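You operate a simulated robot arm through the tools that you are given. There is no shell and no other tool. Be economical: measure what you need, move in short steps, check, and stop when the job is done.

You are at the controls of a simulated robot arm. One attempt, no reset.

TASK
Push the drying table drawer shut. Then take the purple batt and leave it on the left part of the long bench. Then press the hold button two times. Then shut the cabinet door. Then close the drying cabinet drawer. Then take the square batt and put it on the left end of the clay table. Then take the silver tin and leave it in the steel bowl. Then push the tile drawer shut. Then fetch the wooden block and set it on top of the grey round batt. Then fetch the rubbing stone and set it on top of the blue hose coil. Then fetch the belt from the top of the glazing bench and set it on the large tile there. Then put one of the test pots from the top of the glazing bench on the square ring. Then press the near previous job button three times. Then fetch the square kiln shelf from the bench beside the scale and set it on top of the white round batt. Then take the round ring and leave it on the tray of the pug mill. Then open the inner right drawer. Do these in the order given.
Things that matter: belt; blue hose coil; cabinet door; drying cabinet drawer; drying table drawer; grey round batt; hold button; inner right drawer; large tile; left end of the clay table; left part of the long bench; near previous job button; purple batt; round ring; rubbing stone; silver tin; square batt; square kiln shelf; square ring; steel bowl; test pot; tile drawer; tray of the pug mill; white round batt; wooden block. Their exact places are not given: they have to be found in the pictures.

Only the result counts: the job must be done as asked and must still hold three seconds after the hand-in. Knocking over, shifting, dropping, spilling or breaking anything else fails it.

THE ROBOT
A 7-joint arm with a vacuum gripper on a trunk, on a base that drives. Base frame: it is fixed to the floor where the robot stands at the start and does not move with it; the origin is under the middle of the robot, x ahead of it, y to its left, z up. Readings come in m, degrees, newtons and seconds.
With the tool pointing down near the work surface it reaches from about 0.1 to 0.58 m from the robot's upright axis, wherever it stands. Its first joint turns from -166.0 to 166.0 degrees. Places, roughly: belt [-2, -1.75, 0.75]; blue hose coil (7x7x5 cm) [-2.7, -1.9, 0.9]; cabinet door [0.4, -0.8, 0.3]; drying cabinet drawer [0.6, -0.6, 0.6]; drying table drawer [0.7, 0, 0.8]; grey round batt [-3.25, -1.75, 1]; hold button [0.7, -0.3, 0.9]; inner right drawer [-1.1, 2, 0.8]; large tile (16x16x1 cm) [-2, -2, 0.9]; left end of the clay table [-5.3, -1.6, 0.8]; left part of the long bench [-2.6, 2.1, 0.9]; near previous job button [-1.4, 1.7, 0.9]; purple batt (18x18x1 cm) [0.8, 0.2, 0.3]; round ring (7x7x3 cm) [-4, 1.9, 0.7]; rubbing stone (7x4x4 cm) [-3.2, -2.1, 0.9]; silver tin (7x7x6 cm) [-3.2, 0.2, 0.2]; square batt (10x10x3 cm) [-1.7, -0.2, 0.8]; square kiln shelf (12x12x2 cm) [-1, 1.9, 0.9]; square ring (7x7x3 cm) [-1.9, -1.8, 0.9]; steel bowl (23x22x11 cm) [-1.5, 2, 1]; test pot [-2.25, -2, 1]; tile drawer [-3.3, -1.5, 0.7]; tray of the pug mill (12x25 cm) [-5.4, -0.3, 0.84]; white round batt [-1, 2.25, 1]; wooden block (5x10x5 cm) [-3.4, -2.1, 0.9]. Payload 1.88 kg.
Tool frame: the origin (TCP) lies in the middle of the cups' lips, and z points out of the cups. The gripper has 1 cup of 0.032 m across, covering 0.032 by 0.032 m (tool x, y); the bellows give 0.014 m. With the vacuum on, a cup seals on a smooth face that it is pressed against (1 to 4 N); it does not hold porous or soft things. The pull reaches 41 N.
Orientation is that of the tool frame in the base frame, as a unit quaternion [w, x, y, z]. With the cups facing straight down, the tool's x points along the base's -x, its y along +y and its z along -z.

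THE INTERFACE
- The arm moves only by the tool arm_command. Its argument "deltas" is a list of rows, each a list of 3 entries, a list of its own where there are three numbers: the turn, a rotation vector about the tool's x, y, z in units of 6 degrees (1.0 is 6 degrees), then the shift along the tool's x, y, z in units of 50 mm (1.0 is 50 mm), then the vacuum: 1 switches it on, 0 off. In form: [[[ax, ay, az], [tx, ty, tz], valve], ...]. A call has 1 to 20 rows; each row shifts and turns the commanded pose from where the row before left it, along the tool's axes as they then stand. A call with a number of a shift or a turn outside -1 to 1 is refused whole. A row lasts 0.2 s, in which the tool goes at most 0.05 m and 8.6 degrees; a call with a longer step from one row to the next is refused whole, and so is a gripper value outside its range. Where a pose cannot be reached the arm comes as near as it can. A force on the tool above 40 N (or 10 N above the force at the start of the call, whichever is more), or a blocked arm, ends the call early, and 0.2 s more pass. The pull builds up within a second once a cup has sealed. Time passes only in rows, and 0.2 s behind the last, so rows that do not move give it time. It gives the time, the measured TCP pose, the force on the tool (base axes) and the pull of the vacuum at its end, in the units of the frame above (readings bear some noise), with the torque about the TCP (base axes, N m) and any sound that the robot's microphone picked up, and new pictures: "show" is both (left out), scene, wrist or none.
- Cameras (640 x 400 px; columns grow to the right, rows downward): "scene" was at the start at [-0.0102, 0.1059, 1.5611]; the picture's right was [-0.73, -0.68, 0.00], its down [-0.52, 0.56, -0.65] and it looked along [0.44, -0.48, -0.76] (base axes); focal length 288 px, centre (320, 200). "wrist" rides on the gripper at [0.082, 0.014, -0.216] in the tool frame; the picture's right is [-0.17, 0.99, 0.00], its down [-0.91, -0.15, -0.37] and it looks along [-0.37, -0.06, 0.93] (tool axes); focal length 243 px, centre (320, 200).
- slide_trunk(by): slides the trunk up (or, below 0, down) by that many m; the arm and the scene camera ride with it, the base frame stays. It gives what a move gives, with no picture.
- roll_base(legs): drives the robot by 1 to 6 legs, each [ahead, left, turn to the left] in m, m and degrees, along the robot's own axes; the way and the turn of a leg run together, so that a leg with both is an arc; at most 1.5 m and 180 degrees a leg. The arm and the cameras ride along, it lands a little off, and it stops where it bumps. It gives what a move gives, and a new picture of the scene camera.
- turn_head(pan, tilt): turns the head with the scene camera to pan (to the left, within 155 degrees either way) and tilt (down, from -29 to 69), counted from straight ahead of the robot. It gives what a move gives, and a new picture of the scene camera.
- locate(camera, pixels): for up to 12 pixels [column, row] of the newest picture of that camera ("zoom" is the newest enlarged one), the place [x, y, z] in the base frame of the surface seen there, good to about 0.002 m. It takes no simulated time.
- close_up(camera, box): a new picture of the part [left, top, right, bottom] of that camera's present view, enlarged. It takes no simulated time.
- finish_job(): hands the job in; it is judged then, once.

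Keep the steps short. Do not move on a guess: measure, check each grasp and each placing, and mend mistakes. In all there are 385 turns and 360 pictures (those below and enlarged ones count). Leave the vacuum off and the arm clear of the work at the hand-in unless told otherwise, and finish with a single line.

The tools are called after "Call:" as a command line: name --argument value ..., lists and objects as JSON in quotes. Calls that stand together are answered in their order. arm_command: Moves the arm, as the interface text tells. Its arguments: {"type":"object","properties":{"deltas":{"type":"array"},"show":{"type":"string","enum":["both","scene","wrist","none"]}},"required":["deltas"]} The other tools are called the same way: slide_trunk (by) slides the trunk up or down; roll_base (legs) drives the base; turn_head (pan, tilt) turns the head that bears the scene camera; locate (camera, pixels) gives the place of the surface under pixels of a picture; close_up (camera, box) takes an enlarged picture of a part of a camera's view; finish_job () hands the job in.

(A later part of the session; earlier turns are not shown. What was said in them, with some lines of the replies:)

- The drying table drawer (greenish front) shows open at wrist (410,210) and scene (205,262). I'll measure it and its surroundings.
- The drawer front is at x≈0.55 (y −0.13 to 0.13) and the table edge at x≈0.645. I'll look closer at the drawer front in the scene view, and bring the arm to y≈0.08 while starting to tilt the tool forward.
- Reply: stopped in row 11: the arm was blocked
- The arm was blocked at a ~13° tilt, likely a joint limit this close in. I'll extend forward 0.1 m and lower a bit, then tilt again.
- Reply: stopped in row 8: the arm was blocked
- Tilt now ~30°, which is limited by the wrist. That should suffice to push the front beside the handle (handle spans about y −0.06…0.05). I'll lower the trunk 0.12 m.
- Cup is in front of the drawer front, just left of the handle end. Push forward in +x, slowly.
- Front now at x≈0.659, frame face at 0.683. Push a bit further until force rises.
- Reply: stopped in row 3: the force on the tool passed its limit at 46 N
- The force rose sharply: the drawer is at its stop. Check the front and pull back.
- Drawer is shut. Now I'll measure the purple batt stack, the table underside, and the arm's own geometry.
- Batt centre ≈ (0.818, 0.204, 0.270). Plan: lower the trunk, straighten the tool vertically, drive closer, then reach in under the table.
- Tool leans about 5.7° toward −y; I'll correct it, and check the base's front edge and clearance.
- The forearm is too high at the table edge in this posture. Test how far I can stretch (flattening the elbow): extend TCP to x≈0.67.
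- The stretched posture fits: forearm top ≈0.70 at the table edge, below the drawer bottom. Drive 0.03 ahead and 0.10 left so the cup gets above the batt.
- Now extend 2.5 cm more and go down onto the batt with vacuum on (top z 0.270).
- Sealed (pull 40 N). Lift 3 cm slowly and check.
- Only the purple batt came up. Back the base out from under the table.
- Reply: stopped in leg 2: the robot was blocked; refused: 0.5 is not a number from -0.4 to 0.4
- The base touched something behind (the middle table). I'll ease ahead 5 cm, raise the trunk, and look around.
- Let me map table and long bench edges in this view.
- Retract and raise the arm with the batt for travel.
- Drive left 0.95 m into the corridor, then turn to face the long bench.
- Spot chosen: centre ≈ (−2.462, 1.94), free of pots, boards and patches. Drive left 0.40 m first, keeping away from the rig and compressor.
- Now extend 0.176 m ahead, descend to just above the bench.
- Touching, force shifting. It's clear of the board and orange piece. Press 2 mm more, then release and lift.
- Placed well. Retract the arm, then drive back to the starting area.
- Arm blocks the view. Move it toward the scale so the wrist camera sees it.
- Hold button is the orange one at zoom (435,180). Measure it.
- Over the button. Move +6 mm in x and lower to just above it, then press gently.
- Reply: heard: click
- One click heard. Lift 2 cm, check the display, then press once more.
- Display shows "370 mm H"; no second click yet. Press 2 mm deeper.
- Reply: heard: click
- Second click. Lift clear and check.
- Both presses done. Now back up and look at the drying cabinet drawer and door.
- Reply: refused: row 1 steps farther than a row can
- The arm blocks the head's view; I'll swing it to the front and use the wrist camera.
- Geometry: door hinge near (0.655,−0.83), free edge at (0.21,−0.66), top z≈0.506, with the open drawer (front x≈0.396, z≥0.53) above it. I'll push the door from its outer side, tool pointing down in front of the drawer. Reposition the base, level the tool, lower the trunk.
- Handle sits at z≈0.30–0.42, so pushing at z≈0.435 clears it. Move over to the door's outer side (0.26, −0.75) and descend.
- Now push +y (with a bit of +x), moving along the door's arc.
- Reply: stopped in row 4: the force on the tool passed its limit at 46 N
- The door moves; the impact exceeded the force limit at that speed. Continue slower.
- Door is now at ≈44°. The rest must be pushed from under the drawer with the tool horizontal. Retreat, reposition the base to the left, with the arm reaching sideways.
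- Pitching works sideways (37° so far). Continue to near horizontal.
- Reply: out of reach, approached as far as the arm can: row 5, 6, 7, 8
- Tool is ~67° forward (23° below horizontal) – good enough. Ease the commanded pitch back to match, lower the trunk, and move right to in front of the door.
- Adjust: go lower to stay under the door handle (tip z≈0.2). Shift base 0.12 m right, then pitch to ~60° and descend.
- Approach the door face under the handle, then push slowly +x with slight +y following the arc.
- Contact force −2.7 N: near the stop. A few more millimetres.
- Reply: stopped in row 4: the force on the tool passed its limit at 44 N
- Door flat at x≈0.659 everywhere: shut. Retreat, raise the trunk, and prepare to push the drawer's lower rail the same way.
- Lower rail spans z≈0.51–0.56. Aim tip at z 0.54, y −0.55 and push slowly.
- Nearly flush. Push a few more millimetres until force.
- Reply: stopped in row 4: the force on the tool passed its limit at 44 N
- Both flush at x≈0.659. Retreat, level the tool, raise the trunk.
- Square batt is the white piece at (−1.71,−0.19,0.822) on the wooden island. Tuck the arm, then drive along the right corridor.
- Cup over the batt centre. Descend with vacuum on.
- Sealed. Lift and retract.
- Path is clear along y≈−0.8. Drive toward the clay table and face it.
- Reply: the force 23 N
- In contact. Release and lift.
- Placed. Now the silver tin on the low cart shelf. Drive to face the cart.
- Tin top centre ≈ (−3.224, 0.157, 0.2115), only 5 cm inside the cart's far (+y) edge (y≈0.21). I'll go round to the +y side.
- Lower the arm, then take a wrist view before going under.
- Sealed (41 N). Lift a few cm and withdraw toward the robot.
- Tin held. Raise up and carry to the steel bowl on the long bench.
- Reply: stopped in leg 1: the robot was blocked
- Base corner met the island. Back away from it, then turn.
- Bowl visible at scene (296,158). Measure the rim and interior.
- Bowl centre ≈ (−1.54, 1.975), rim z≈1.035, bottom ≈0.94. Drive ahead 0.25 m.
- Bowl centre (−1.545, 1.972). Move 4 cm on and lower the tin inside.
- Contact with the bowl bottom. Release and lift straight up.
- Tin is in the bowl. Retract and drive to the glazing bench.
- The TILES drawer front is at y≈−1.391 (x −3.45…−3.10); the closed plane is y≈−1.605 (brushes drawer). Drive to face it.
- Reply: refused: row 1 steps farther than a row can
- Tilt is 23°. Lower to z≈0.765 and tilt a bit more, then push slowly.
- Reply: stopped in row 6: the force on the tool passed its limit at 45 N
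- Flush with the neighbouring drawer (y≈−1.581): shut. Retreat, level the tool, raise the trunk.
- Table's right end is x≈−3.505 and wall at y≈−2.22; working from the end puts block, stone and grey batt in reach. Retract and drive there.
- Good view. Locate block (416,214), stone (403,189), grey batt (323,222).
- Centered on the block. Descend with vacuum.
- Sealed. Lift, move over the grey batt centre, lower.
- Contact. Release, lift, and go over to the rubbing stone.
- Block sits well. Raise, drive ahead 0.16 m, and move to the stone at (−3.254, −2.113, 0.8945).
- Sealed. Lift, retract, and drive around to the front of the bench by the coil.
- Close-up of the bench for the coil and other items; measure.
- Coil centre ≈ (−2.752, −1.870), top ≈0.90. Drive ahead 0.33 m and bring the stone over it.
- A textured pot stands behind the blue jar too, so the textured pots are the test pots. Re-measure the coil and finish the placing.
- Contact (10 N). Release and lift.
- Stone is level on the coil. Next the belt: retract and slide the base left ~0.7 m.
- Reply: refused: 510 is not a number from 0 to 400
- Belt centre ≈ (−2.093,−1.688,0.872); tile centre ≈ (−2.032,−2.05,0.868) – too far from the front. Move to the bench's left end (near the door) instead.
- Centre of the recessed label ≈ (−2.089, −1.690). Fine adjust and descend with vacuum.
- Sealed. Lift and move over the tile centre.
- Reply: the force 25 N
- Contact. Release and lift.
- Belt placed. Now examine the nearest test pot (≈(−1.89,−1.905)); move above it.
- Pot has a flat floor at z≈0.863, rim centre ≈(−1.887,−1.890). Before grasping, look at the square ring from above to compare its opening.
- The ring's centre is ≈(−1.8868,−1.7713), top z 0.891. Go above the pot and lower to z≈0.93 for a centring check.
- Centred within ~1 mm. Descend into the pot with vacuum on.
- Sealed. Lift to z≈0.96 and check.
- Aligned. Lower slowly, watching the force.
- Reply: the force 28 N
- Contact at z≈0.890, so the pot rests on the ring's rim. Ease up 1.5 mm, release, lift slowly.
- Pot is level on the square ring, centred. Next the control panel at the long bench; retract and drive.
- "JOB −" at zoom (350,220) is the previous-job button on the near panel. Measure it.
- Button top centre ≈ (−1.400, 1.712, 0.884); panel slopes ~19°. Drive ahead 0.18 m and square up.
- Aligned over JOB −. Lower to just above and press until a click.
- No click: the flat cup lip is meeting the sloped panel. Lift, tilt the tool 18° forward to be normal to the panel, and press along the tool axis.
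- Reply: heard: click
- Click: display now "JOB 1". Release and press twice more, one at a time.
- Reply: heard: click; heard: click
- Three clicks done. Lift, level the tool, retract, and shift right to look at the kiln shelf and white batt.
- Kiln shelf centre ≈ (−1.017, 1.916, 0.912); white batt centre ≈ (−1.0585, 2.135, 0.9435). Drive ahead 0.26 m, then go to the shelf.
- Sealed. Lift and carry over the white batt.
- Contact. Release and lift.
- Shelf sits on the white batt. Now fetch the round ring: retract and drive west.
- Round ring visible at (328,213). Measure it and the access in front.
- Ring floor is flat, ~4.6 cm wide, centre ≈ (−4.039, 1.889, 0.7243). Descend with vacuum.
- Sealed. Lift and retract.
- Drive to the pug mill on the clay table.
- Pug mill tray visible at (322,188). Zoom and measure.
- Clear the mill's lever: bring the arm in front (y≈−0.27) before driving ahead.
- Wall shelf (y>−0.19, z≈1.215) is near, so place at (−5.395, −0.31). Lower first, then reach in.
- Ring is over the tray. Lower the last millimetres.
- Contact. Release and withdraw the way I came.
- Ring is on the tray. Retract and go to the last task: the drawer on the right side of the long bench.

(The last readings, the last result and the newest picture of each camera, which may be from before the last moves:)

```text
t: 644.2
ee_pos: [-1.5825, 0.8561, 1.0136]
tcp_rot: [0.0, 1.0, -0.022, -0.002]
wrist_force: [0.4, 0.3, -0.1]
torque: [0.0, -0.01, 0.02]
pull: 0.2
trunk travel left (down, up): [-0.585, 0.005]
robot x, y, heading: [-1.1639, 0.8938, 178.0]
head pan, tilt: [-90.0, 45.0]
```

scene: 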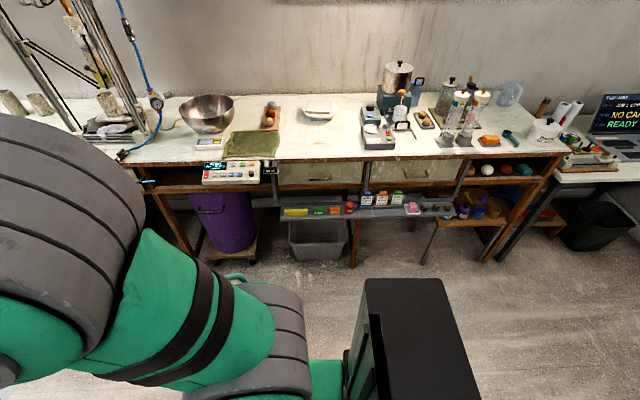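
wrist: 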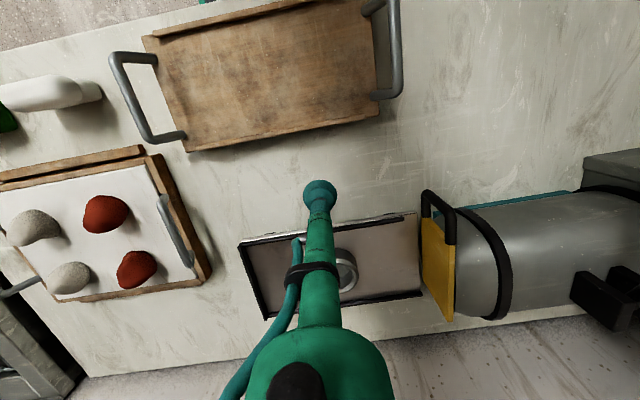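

Call:
close_up --camera "scene" --box '[250, 140, 480, 240]'

Call:
locate --camera "scene" --pixels '[[285, 172], [355, 172], [320, 163], [320, 178], [320, 182], [308, 180], [333, 179], [320, 157], [350, 208], [300, 212], [290, 180], [380, 198]]'

```text
2.78 times, centred on (365, 190) of scene
```

zoom: 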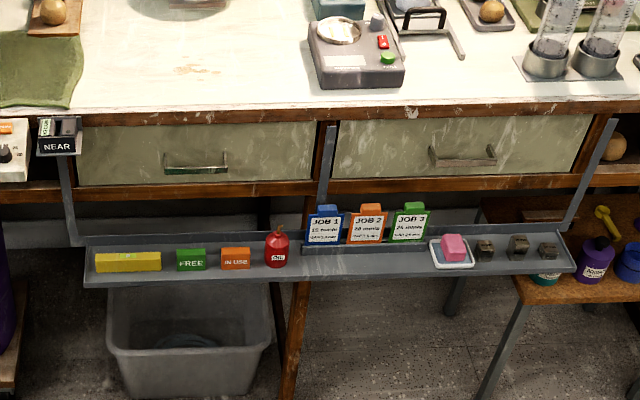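

```text
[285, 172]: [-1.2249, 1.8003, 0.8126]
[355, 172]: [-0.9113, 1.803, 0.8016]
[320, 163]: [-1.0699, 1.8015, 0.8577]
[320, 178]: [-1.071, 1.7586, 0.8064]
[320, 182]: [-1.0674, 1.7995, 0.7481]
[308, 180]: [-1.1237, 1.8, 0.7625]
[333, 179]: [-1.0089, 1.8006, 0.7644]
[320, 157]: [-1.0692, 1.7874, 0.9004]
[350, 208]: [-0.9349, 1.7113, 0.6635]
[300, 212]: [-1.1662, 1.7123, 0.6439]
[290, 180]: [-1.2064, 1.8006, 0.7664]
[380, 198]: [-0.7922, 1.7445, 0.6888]
```

Inner right drawer: front plane y≈1.80, x≈−1.25…−0.90, z≈0.74–0.86; handle bar at x≈−1.12…−0.98, y≈1.758, z≈0.806. I'll suck onto the front left of the handle with the tool horizontal, arm reaching sideways. Position the base at about (−0.6, 1.42), heading 180.

Call:
roll_base --legs '[[-0.56, 0, 2.2], [0, -0.5, 0]]'

Call:
slide_trunk --by -0.3

Call:
turn_head --pan -45 --tilt 45

```text
t: 650.0
ee_pos: [-1.0167, 1.3326, 1.0128]
tcp_rot: [0.0, 1.0, -0.004, -0.002]
wrist_force: [-1.1, -0.1, 0.0]
torque: [-0.01, 0.0, 0.0]
pull: 0.1
trunk travel left (down, up): [-0.585, 0.005]
robot x, y, heading: [-0.5987, 1.3821, 179.6]
head pan, tilt: [-90.0, 45.0]
```

scene: 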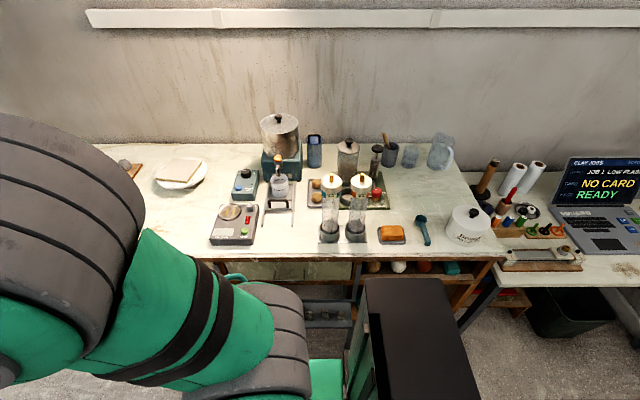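

```text
t: 653.0
ee_pos: [-1.0171, 1.333, 0.7121]
tcp_rot: [-0.001, 1.0, -0.004, -0.002]
wrist_force: [-0.3, -0.6, 0.1]
torque: [0.0, -0.01, 0.01]
pull: 0.1
trunk travel left (down, up): [-0.285, 0.305]
robot x, y, heading: [-0.6019, 1.3842, 179.8]
head pan, tilt: [-90.0, 45.0]
```

```text
t: 654.1
ee_pos: [-1.017, 1.3322, 0.7123]
tcp_rot: [0.0, 1.0, -0.004, -0.001]
wrist_force: [0.6, -0.8, -0.6]
torque: [-0.03, 0.0, 0.03]
pull: 0.1
trunk travel left (down, up): [-0.285, 0.305]
robot x, y, heading: [-0.5968, 1.3851, 179.9]
head pan, tilt: [-45.0, 45.0]
```

scene: 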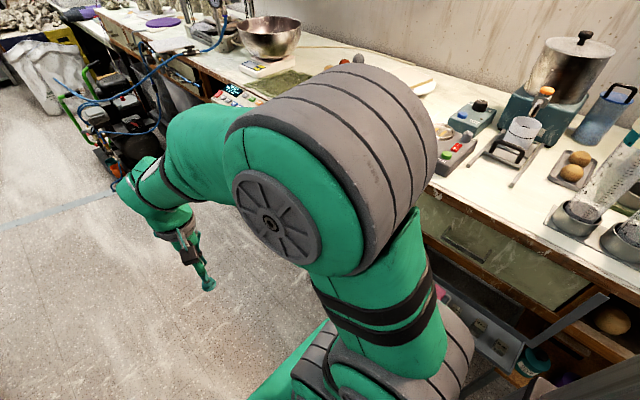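

Call:
locate --camera "scene" --pixels '[[425, 130], [400, 200], [340, 80], [300, 200], [420, 280], [460, 240]]'

Call:
arm_command --deltas '[[[0, 0, 0], [-0.8, -0.4, -0.3], 0], [[0, 0, 0], [-0.8, -0.4, -0.3], 0], [[0, 0, 0], [-0.8, -0.4, -0.3], 0], [[0, 0, 0], [-0.6, -0.5, -0.4], 0], [[1, 0, 0], [0, 0, 0], 0], [[1, 0, 0], [0, 0, 0], 0], [[1, 0, 0], [0, 0, 0], 0], [[1, 0, 0], [0, 0, 0], 0]]'

```text
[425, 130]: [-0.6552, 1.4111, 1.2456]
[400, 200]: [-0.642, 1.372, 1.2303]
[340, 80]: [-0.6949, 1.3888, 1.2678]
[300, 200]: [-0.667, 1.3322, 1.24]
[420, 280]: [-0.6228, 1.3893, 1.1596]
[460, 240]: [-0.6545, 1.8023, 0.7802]
```

```text
t: 655.9
ee_pos: [-1.1662, 1.4192, 0.7778]
tcp_rot: [-0.209, 0.978, -0.004, -0.001]
wrist_force: [0.6, 0.1, 0.3]
torque: [-0.06, 0.02, 0.0]
pull: 0.0
trunk travel left (down, up): [-0.285, 0.305]
robot x, y, heading: [-0.5981, 1.3856, 179.9]
head pan, tilt: [-45.0, 45.0]
```

scene: 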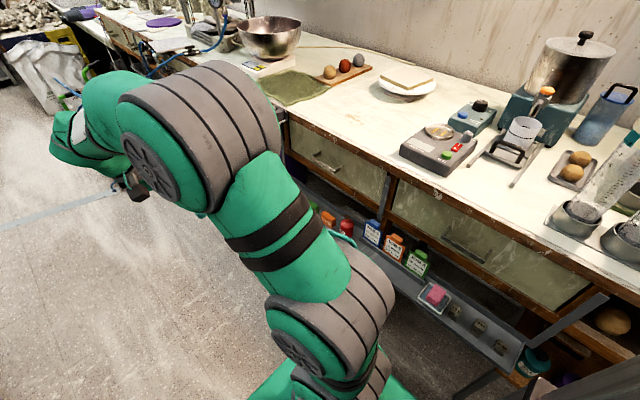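
wrist: 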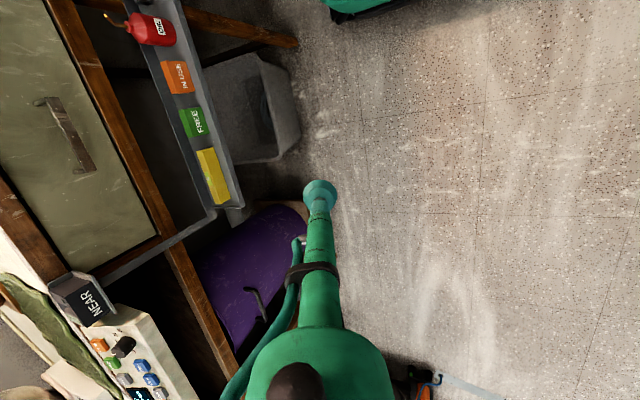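

Rolling works. Continue to 90°.

Call:
arm_command --deltas '[[[1, 0, 0], [0, 0, 0], 0], [[1, 0, 0], [0, 0, 0], 0], [[1, 0, 0], [0, 0, 0], 0], [[1, 0, 0], [0, 0, 0], 0], [[1, 0, 0], [0, 0, 0], 0], [[1, 0, 0], [0, 0, 0], 0], [[1, 0, 0], [0, 0, 0], 0], [[1, 0, 0], [0, 0, 0], 0], [[1, 0, 0], [0, 0, 0], 0], [[1, 0, 0], [0, 0, 0], 0], [[1, 0, 0], [0, 0, 0], 0]]'

```text
t: 658.3
ee_pos: [-1.1663, 1.4192, 0.7783]
tcp_rot: [0.708, -0.707, 0.005, -0.002]
wrist_force: [0.4, 0.4, 0.2]
torque: [-0.07, 0.02, 0.02]
pull: 0.1
trunk travel left (down, up): [-0.285, 0.305]
robot x, y, heading: [-0.6029, 1.3857, 179.8]
head pan, tilt: [-45.0, 45.0]
```

scene: 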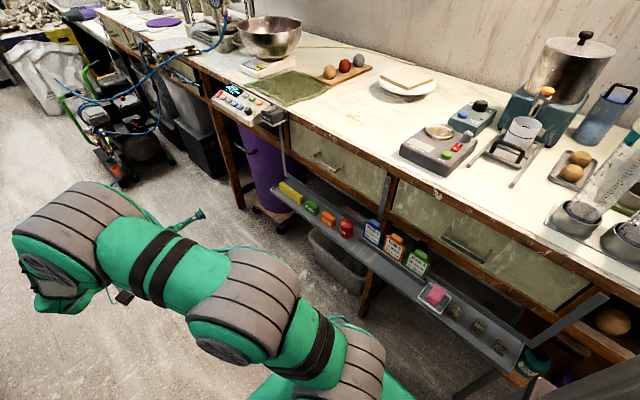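
wrist: 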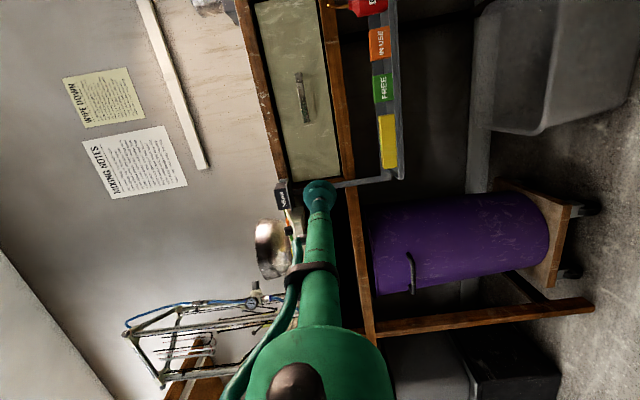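

Tool now horizontal facing the bench. Measure drawer front in the wrist view.

Call:
locate --camera "wrist" --pixels '[[310, 170], [300, 150], [330, 165], [285, 165], [300, 75], [306, 120], [270, 20], [345, 160], [365, 182], [283, 195], [305, 97], [395, 165]]'

Call:
close_up --camera "wrist" --box '[230, 0, 420, 220]'

```text
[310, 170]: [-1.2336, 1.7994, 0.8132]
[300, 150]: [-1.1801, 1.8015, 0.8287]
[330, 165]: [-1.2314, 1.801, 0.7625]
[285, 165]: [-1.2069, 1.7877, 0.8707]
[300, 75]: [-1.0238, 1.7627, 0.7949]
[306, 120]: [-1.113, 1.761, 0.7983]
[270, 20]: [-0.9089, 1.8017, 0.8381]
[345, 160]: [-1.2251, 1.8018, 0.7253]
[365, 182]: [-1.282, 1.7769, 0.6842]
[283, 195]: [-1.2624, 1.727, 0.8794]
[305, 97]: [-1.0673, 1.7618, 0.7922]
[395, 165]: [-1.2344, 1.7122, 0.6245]
```

```text
1.82 times, centred on (325, 110) of wrist
```

zoom: 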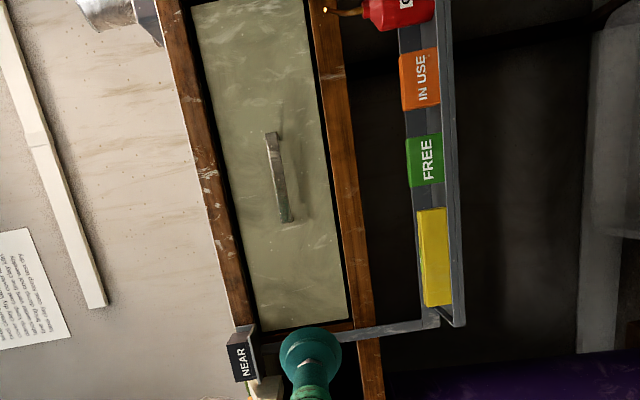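

Suction point: (−1.175, 1.801, 0.795), left of the handle. Approach along +y.

Call:
arm_command --deltas '[[[0, 0, 0], [-0.18, -0.34, 0.6], 0], [[0, 0, 0], [0, 0, 0.8], 0], [[0, 0, 0], [0, 0, 0.8], 0], [[0, 0, 0], [0, 0, 0.8], 0], [[0, 0, 0], [0, 0, 0.8], 0], [[0, 0, 0], [0, 0, 0.8], 0], [[0, 0, 0], [0, 0, 0.8], 0], [[0, 0, 0], [0, 0, 0.8], 0]]'

```text
t: 660.1
ee_pos: [-1.1741, 1.7297, 0.7954]
tcp_rot: [0.707, -0.707, 0.005, -0.003]
wrist_force: [0.1, -0.5, 0.3]
torque: [0.02, -0.01, -0.01]
pull: 0.1
trunk travel left (down, up): [-0.285, 0.305]
robot x, y, heading: [-0.6005, 1.383, 179.8]
head pan, tilt: [-45.0, 45.0]
```

scene: 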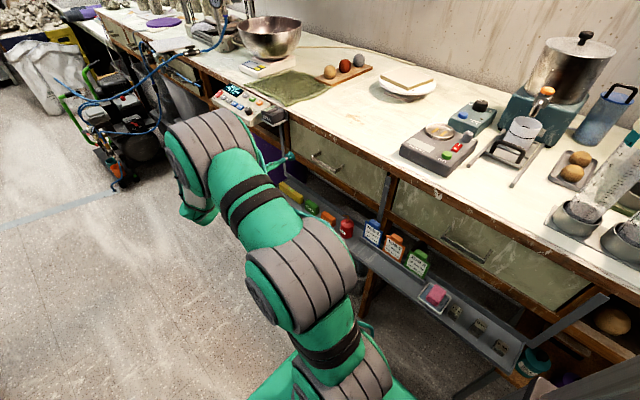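
wrist: 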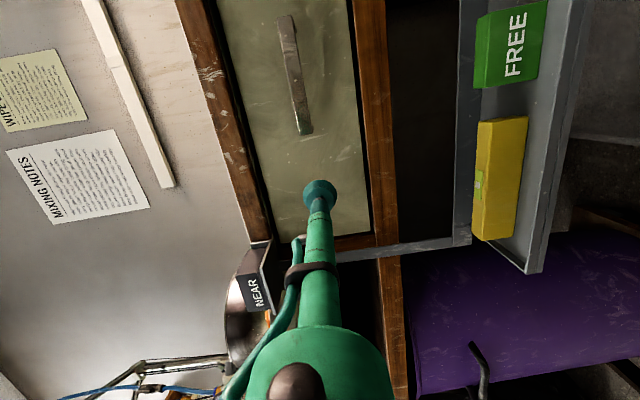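

Call:
arm_command --deltas '[[[0, 0, 0], [0, 0, 0.7], 1], [[0, 0, 0], [0, 0, 0.5], 1], [[0, 0, 0], [0, 0, 0.15], 1], [[0, 0, 0], [0, 0, 0.08], 1], [[0, 0, 0], [0, 0, 0.05], 1], [[0, 0, 0], [0, 0, 0], 1], [[0, 0, 0], [0, 0, 0], 1]]' --show "none"

```text
t: 661.7
ee_pos: [-1.1718, 1.8032, 0.7936]
tcp_rot: [0.708, -0.707, 0.004, -0.002]
wrist_force: [3.7, -9.2, -5.7]
torque: [-0.05, 0.13, 0.32]
pull: 40.6
trunk travel left (down, up): [-0.285, 0.305]
robot x, y, heading: [-0.6032, 1.3859, 180.1]
head pan, tilt: [-45.0, 45.0]
```

Sealed (40.6 N). Check heights of things in the tray under the drawer's path first.

Call:
close_up --camera "scene" --box '[270, 130, 450, 300]'

Call:
locate --camera "zoom" --pixels '[[270, 195], [268, 208], [320, 190], [375, 215], [410, 245], [330, 200], [270, 225], [300, 180], [220, 130], [180, 200]]'

```text
2.35 times, centred on (360, 215) of scene
```

zoom: 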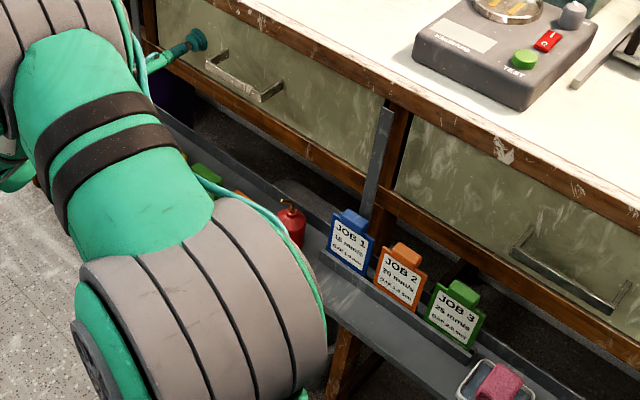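

```text
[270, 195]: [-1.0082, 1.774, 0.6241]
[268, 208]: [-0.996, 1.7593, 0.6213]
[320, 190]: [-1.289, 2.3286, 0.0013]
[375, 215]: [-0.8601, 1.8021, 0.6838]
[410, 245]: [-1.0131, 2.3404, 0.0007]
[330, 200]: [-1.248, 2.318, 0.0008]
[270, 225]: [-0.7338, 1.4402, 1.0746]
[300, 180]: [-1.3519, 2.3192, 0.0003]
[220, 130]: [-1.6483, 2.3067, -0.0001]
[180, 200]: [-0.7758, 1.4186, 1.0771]
```

Call:
locate --camera "zoom" --pixels '[[352, 214], [348, 240], [406, 250], [463, 290], [290, 212], [285, 203], [292, 235], [380, 130], [245, 90], [350, 165]]'

```text
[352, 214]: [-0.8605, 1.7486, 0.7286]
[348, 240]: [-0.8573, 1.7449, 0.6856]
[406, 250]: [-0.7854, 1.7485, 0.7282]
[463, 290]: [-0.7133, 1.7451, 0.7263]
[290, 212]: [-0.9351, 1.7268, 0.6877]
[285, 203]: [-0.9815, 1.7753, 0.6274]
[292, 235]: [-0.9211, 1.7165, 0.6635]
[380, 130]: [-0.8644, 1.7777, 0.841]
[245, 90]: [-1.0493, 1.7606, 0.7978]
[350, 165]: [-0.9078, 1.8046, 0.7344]
```

All tray items are below the drawer path. Pull outward (−y) slowly.

Call:
arm_command --deltas '[[[0, 0, 0], [0, 0, -0.1], 1], [[0, 0, 0], [0, 0, -0.15], 1], [[0, 0, 0], [0, 0, -0.2], 1], [[0, 0, 0], [0, 0, -0.2], 1], [[0, 0, 0], [0, 0, -0.2], 1], [[0, 0, 0], [0, 0, -0.2], 1]]'

```text
t: 663.1
ee_pos: [-1.1707, 1.7504, 0.7948]
tcp_rot: [-0.707, 0.707, -0.005, 0.004]
wrist_force: [14.4, -0.5, -12.5]
torque: [0.09, -0.13, 0.3]
pull: 41.1
trunk travel left (down, up): [-0.285, 0.305]
robot x, y, heading: [-0.5962, 1.3844, 179.9]
head pan, tilt: [-45.0, 45.0]
```

scene: 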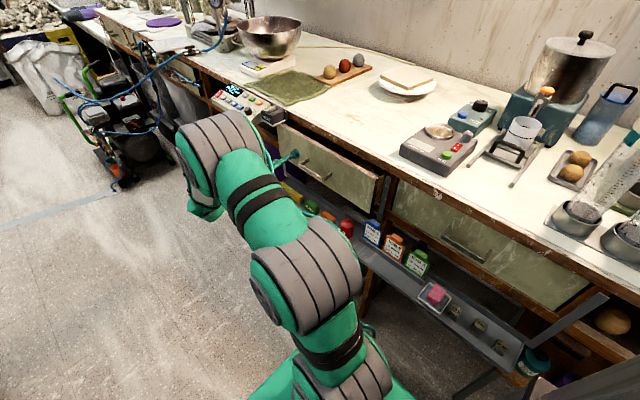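
wrist: 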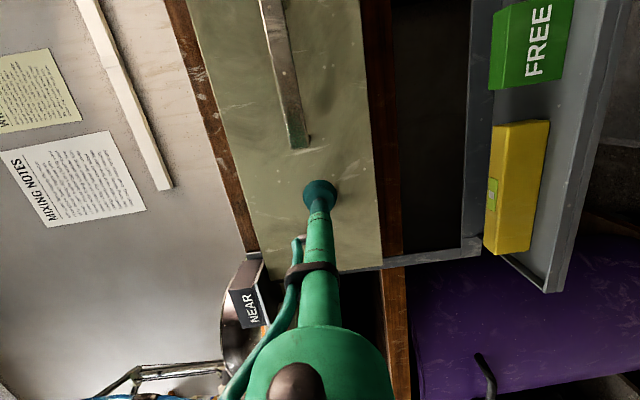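

Drawer is opening. Relax side forces slightly and continue.

Call:
arm_command --deltas '[[[0, 0, 0], [0.04, 0.04, -0.2], 1], [[0, 0, 0], [0.02, 0.02, -0.25], 1], [[0, 0, 0], [0, 0, -0.3], 1], [[0, 0, 0], [0, 0, -0.3], 1], [[0, 0, 0], [0, 0, -0.3], 1], [[0, 0, 0], [0, 0, -0.3], 1], [[0, 0, 0], [0, 0, -0.3], 1]]'

```text
t: 664.7
ee_pos: [-1.171, 1.6516, 0.7939]
tcp_rot: [0.707, -0.707, 0.005, 0.0]
wrist_force: [-2.0, -1.3, 18.4]
torque: [-0.03, 0.13, 0.14]
pull: 40.4
trunk travel left (down, up): [-0.285, 0.305]
robot x, y, heading: [-0.5964, 1.3846, 179.7]
head pan, tilt: [-45.0, 45.0]
```

scene: 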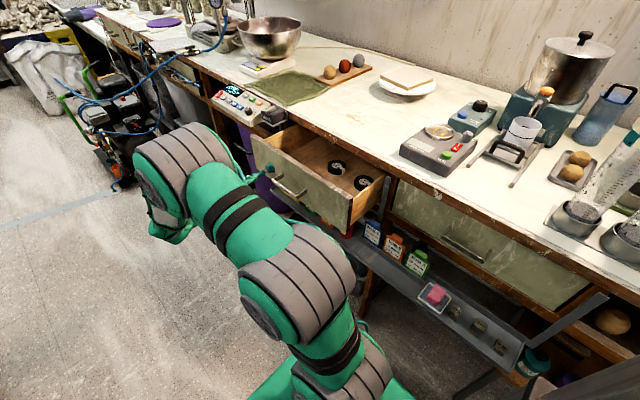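
wrist: 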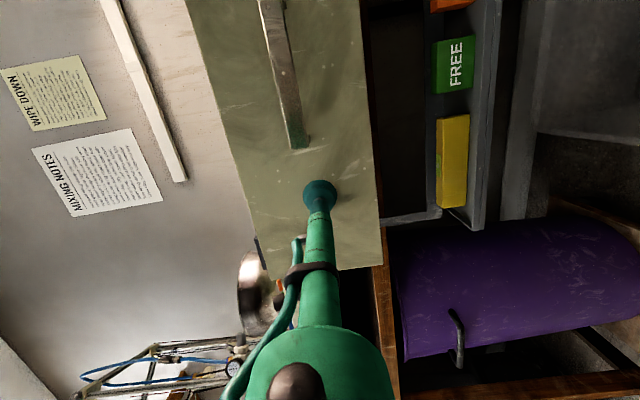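

Open ~15 cm, rolls inside are staying put. Pull a further ~7 cm.

Call:
arm_command --deltas '[[[0, 0, 0], [0, -0.04, -0.2], 1], [[0, 0, 0], [0, -0.02, -0.25], 1], [[0, 0, 0], [0, 0, -0.25], 1], [[0, 0, 0], [0, 0, -0.25], 1], [[0, 0, 0], [0, 0, -0.25], 1], [[0, 0, 0], [0, 0, -0.2], 1]]'

```text
t: 666.1
ee_pos: [-1.171, 1.5822, 0.7951]
tcp_rot: [0.708, -0.707, 0.005, -0.003]
wrist_force: [-1.8, 0.0, -0.8]
torque: [-0.02, -0.23, 0.2]
pull: 41.1
trunk travel left (down, up): [-0.285, 0.305]
robot x, y, heading: [-0.5952, 1.3839, 180.0]
head pan, tilt: [-45.0, 45.0]
```

scene: 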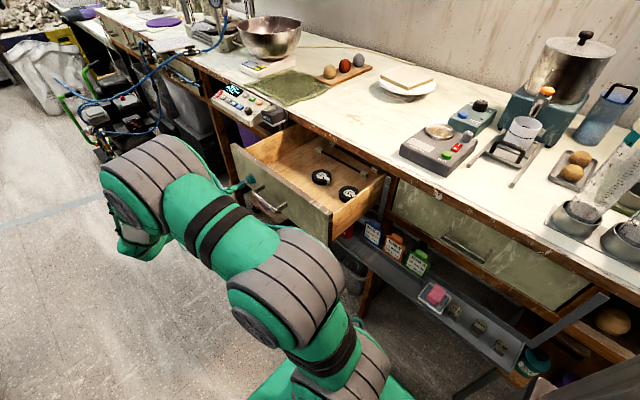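
wrist: 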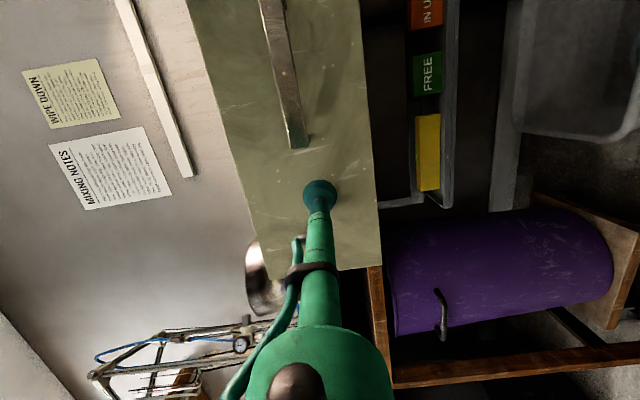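

Call:
arm_command --deltas '[[[0, 0, 0], [0, 0, -0.2], 1], [[0, 0, 0], [0, 0, -0.2], 1], [[0, 0, 0], [0, 0, -0.2], 1], [[0, 0, 0], [0, 0, -0.2], 1], [[0, 0, 0], [0, 0, -0.2], 1]]'

```text
t: 667.3
ee_pos: [-1.1696, 1.533, 0.7935]
tcp_rot: [-0.707, 0.707, -0.004, 0.003]
wrist_force: [6.0, -0.1, -7.9]
torque: [0.01, 0.09, 0.16]
pull: 40.8
trunk travel left (down, up): [-0.285, 0.305]
robot x, y, heading: [-0.5995, 1.3819, 179.7]
head pan, tilt: [-45.0, 45.0]
```

scene: 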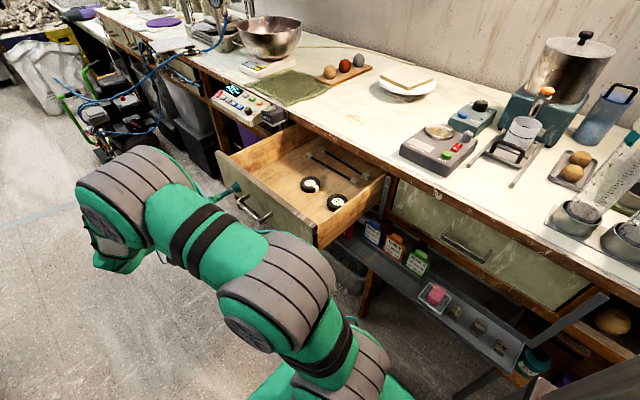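
wrist: 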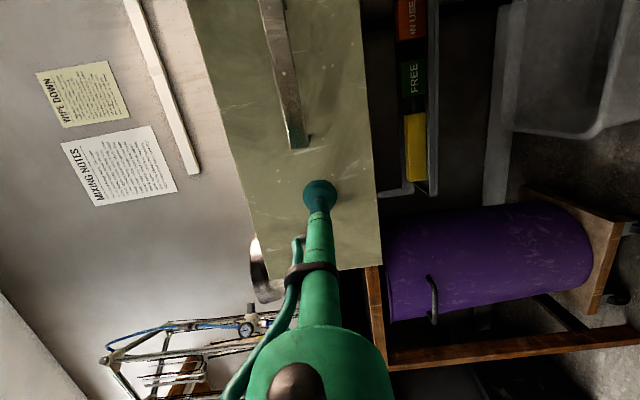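

Call:
locate --camera "scene" --pixels '[[318, 240], [312, 262], [300, 250], [325, 265], [275, 232]]'

Call:
arm_command --deltas '[[[0, 0, 0], [0.02, 0.02, -0.2], 1], [[0, 0, 0], [0, 0, -0.2], 1], [[0, 0, 0], [0, 0, -0.2], 1], [[0, 0, 0], [0, 0, -0.2], 1]]' --show "scene"

```text
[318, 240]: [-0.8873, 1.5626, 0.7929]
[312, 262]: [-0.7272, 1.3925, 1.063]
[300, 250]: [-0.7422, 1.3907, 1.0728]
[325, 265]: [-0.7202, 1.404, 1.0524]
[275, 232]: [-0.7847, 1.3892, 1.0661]
```

```text
t: 668.3
ee_pos: [-1.171, 1.4928, 0.7939]
tcp_rot: [-0.707, 0.707, -0.005, 0.002]
wrist_force: [5.8, 0.0, -2.8]
torque: [0.05, 0.25, 0.12]
pull: 40.4
trunk travel left (down, up): [-0.285, 0.305]
robot x, y, heading: [-0.6011, 1.3837, 180.0]
head pan, tilt: [-45.0, 45.0]
```

scene: 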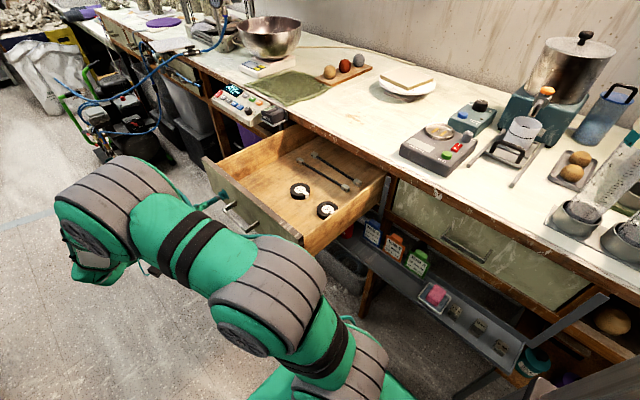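

Open ≈31 cm – enough. Release, back off, and drive clear.

Call:
arm_command --deltas '[[[0, 0, 0], [0, 0, 0], 0], [[0, 0, 0], [0, 0, 0], 0], [[0, 0, 0], [0, 0, 0], 0], [[0, 0, 0], [0, 0, 0], 0], [[0, 0, 0], [0, 0, 0], 0], [[0, 0, 0], [0, 0, -0.1], 0], [[0, 0, 0], [0, 0, -0.3], 0], [[0, 0, 0], [0, 0, -0.6], 0], [[0, 0, 0], [0, 0, -0.8], 0]]'

```text
t: 670.3
ee_pos: [-1.1704, 1.4035, 0.7944]
tcp_rot: [0.708, -0.706, 0.005, -0.002]
wrist_force: [-1.2, 0.1, 0.2]
torque: [-0.05, 0.03, 0.01]
pull: 0.0
trunk travel left (down, up): [-0.285, 0.305]
robot x, y, heading: [-0.601, 1.3829, 179.9]
head pan, tilt: [-45.0, 45.0]
```

scene: 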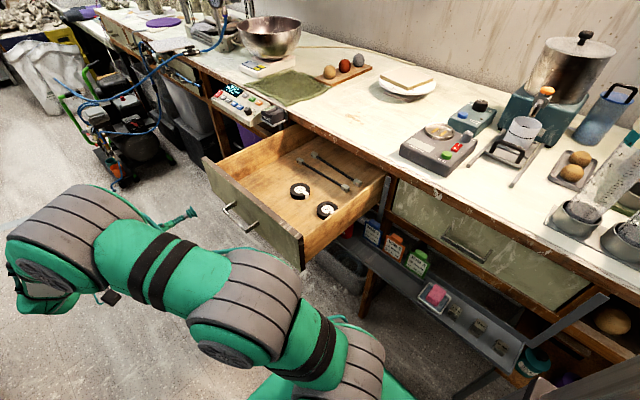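
wrist: 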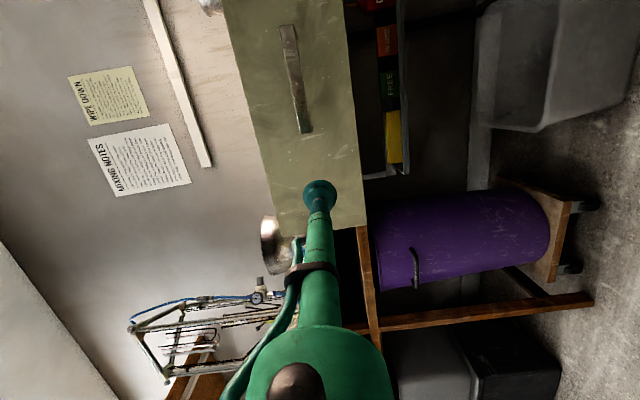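

Drawer stays open and the tool is free. Move the base clear of the bench.

Call:
roll_base --legs '[[0, 0.2, 0]]'

```text
t: 671.9
ee_pos: [-1.1712, 1.2042, 0.7946]
tcp_rot: [0.707, -0.707, 0.006, -0.003]
wrist_force: [0.4, 0.4, -0.6]
torque: [-0.02, 0.0, 0.02]
pull: 0.0
trunk travel left (down, up): [-0.285, 0.305]
robot x, y, heading: [-0.6008, 1.1845, 179.9]
head pan, tilt: [-45.0, 45.0]
```

scene: 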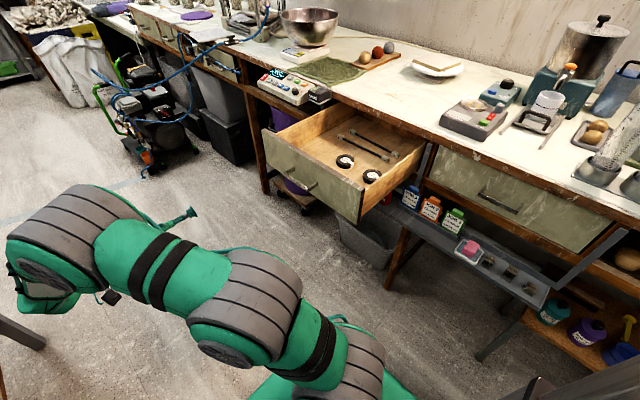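

Everything is done in order, the vacuum is off and the arm is clear; hand in.

Call:
finish_job

```text
The job is handed in.
```

All sixteen steps were carried out in the order given and the job is handed in, with the vacuum off and the arm clear of the work; the judgement itself was not shown to me.
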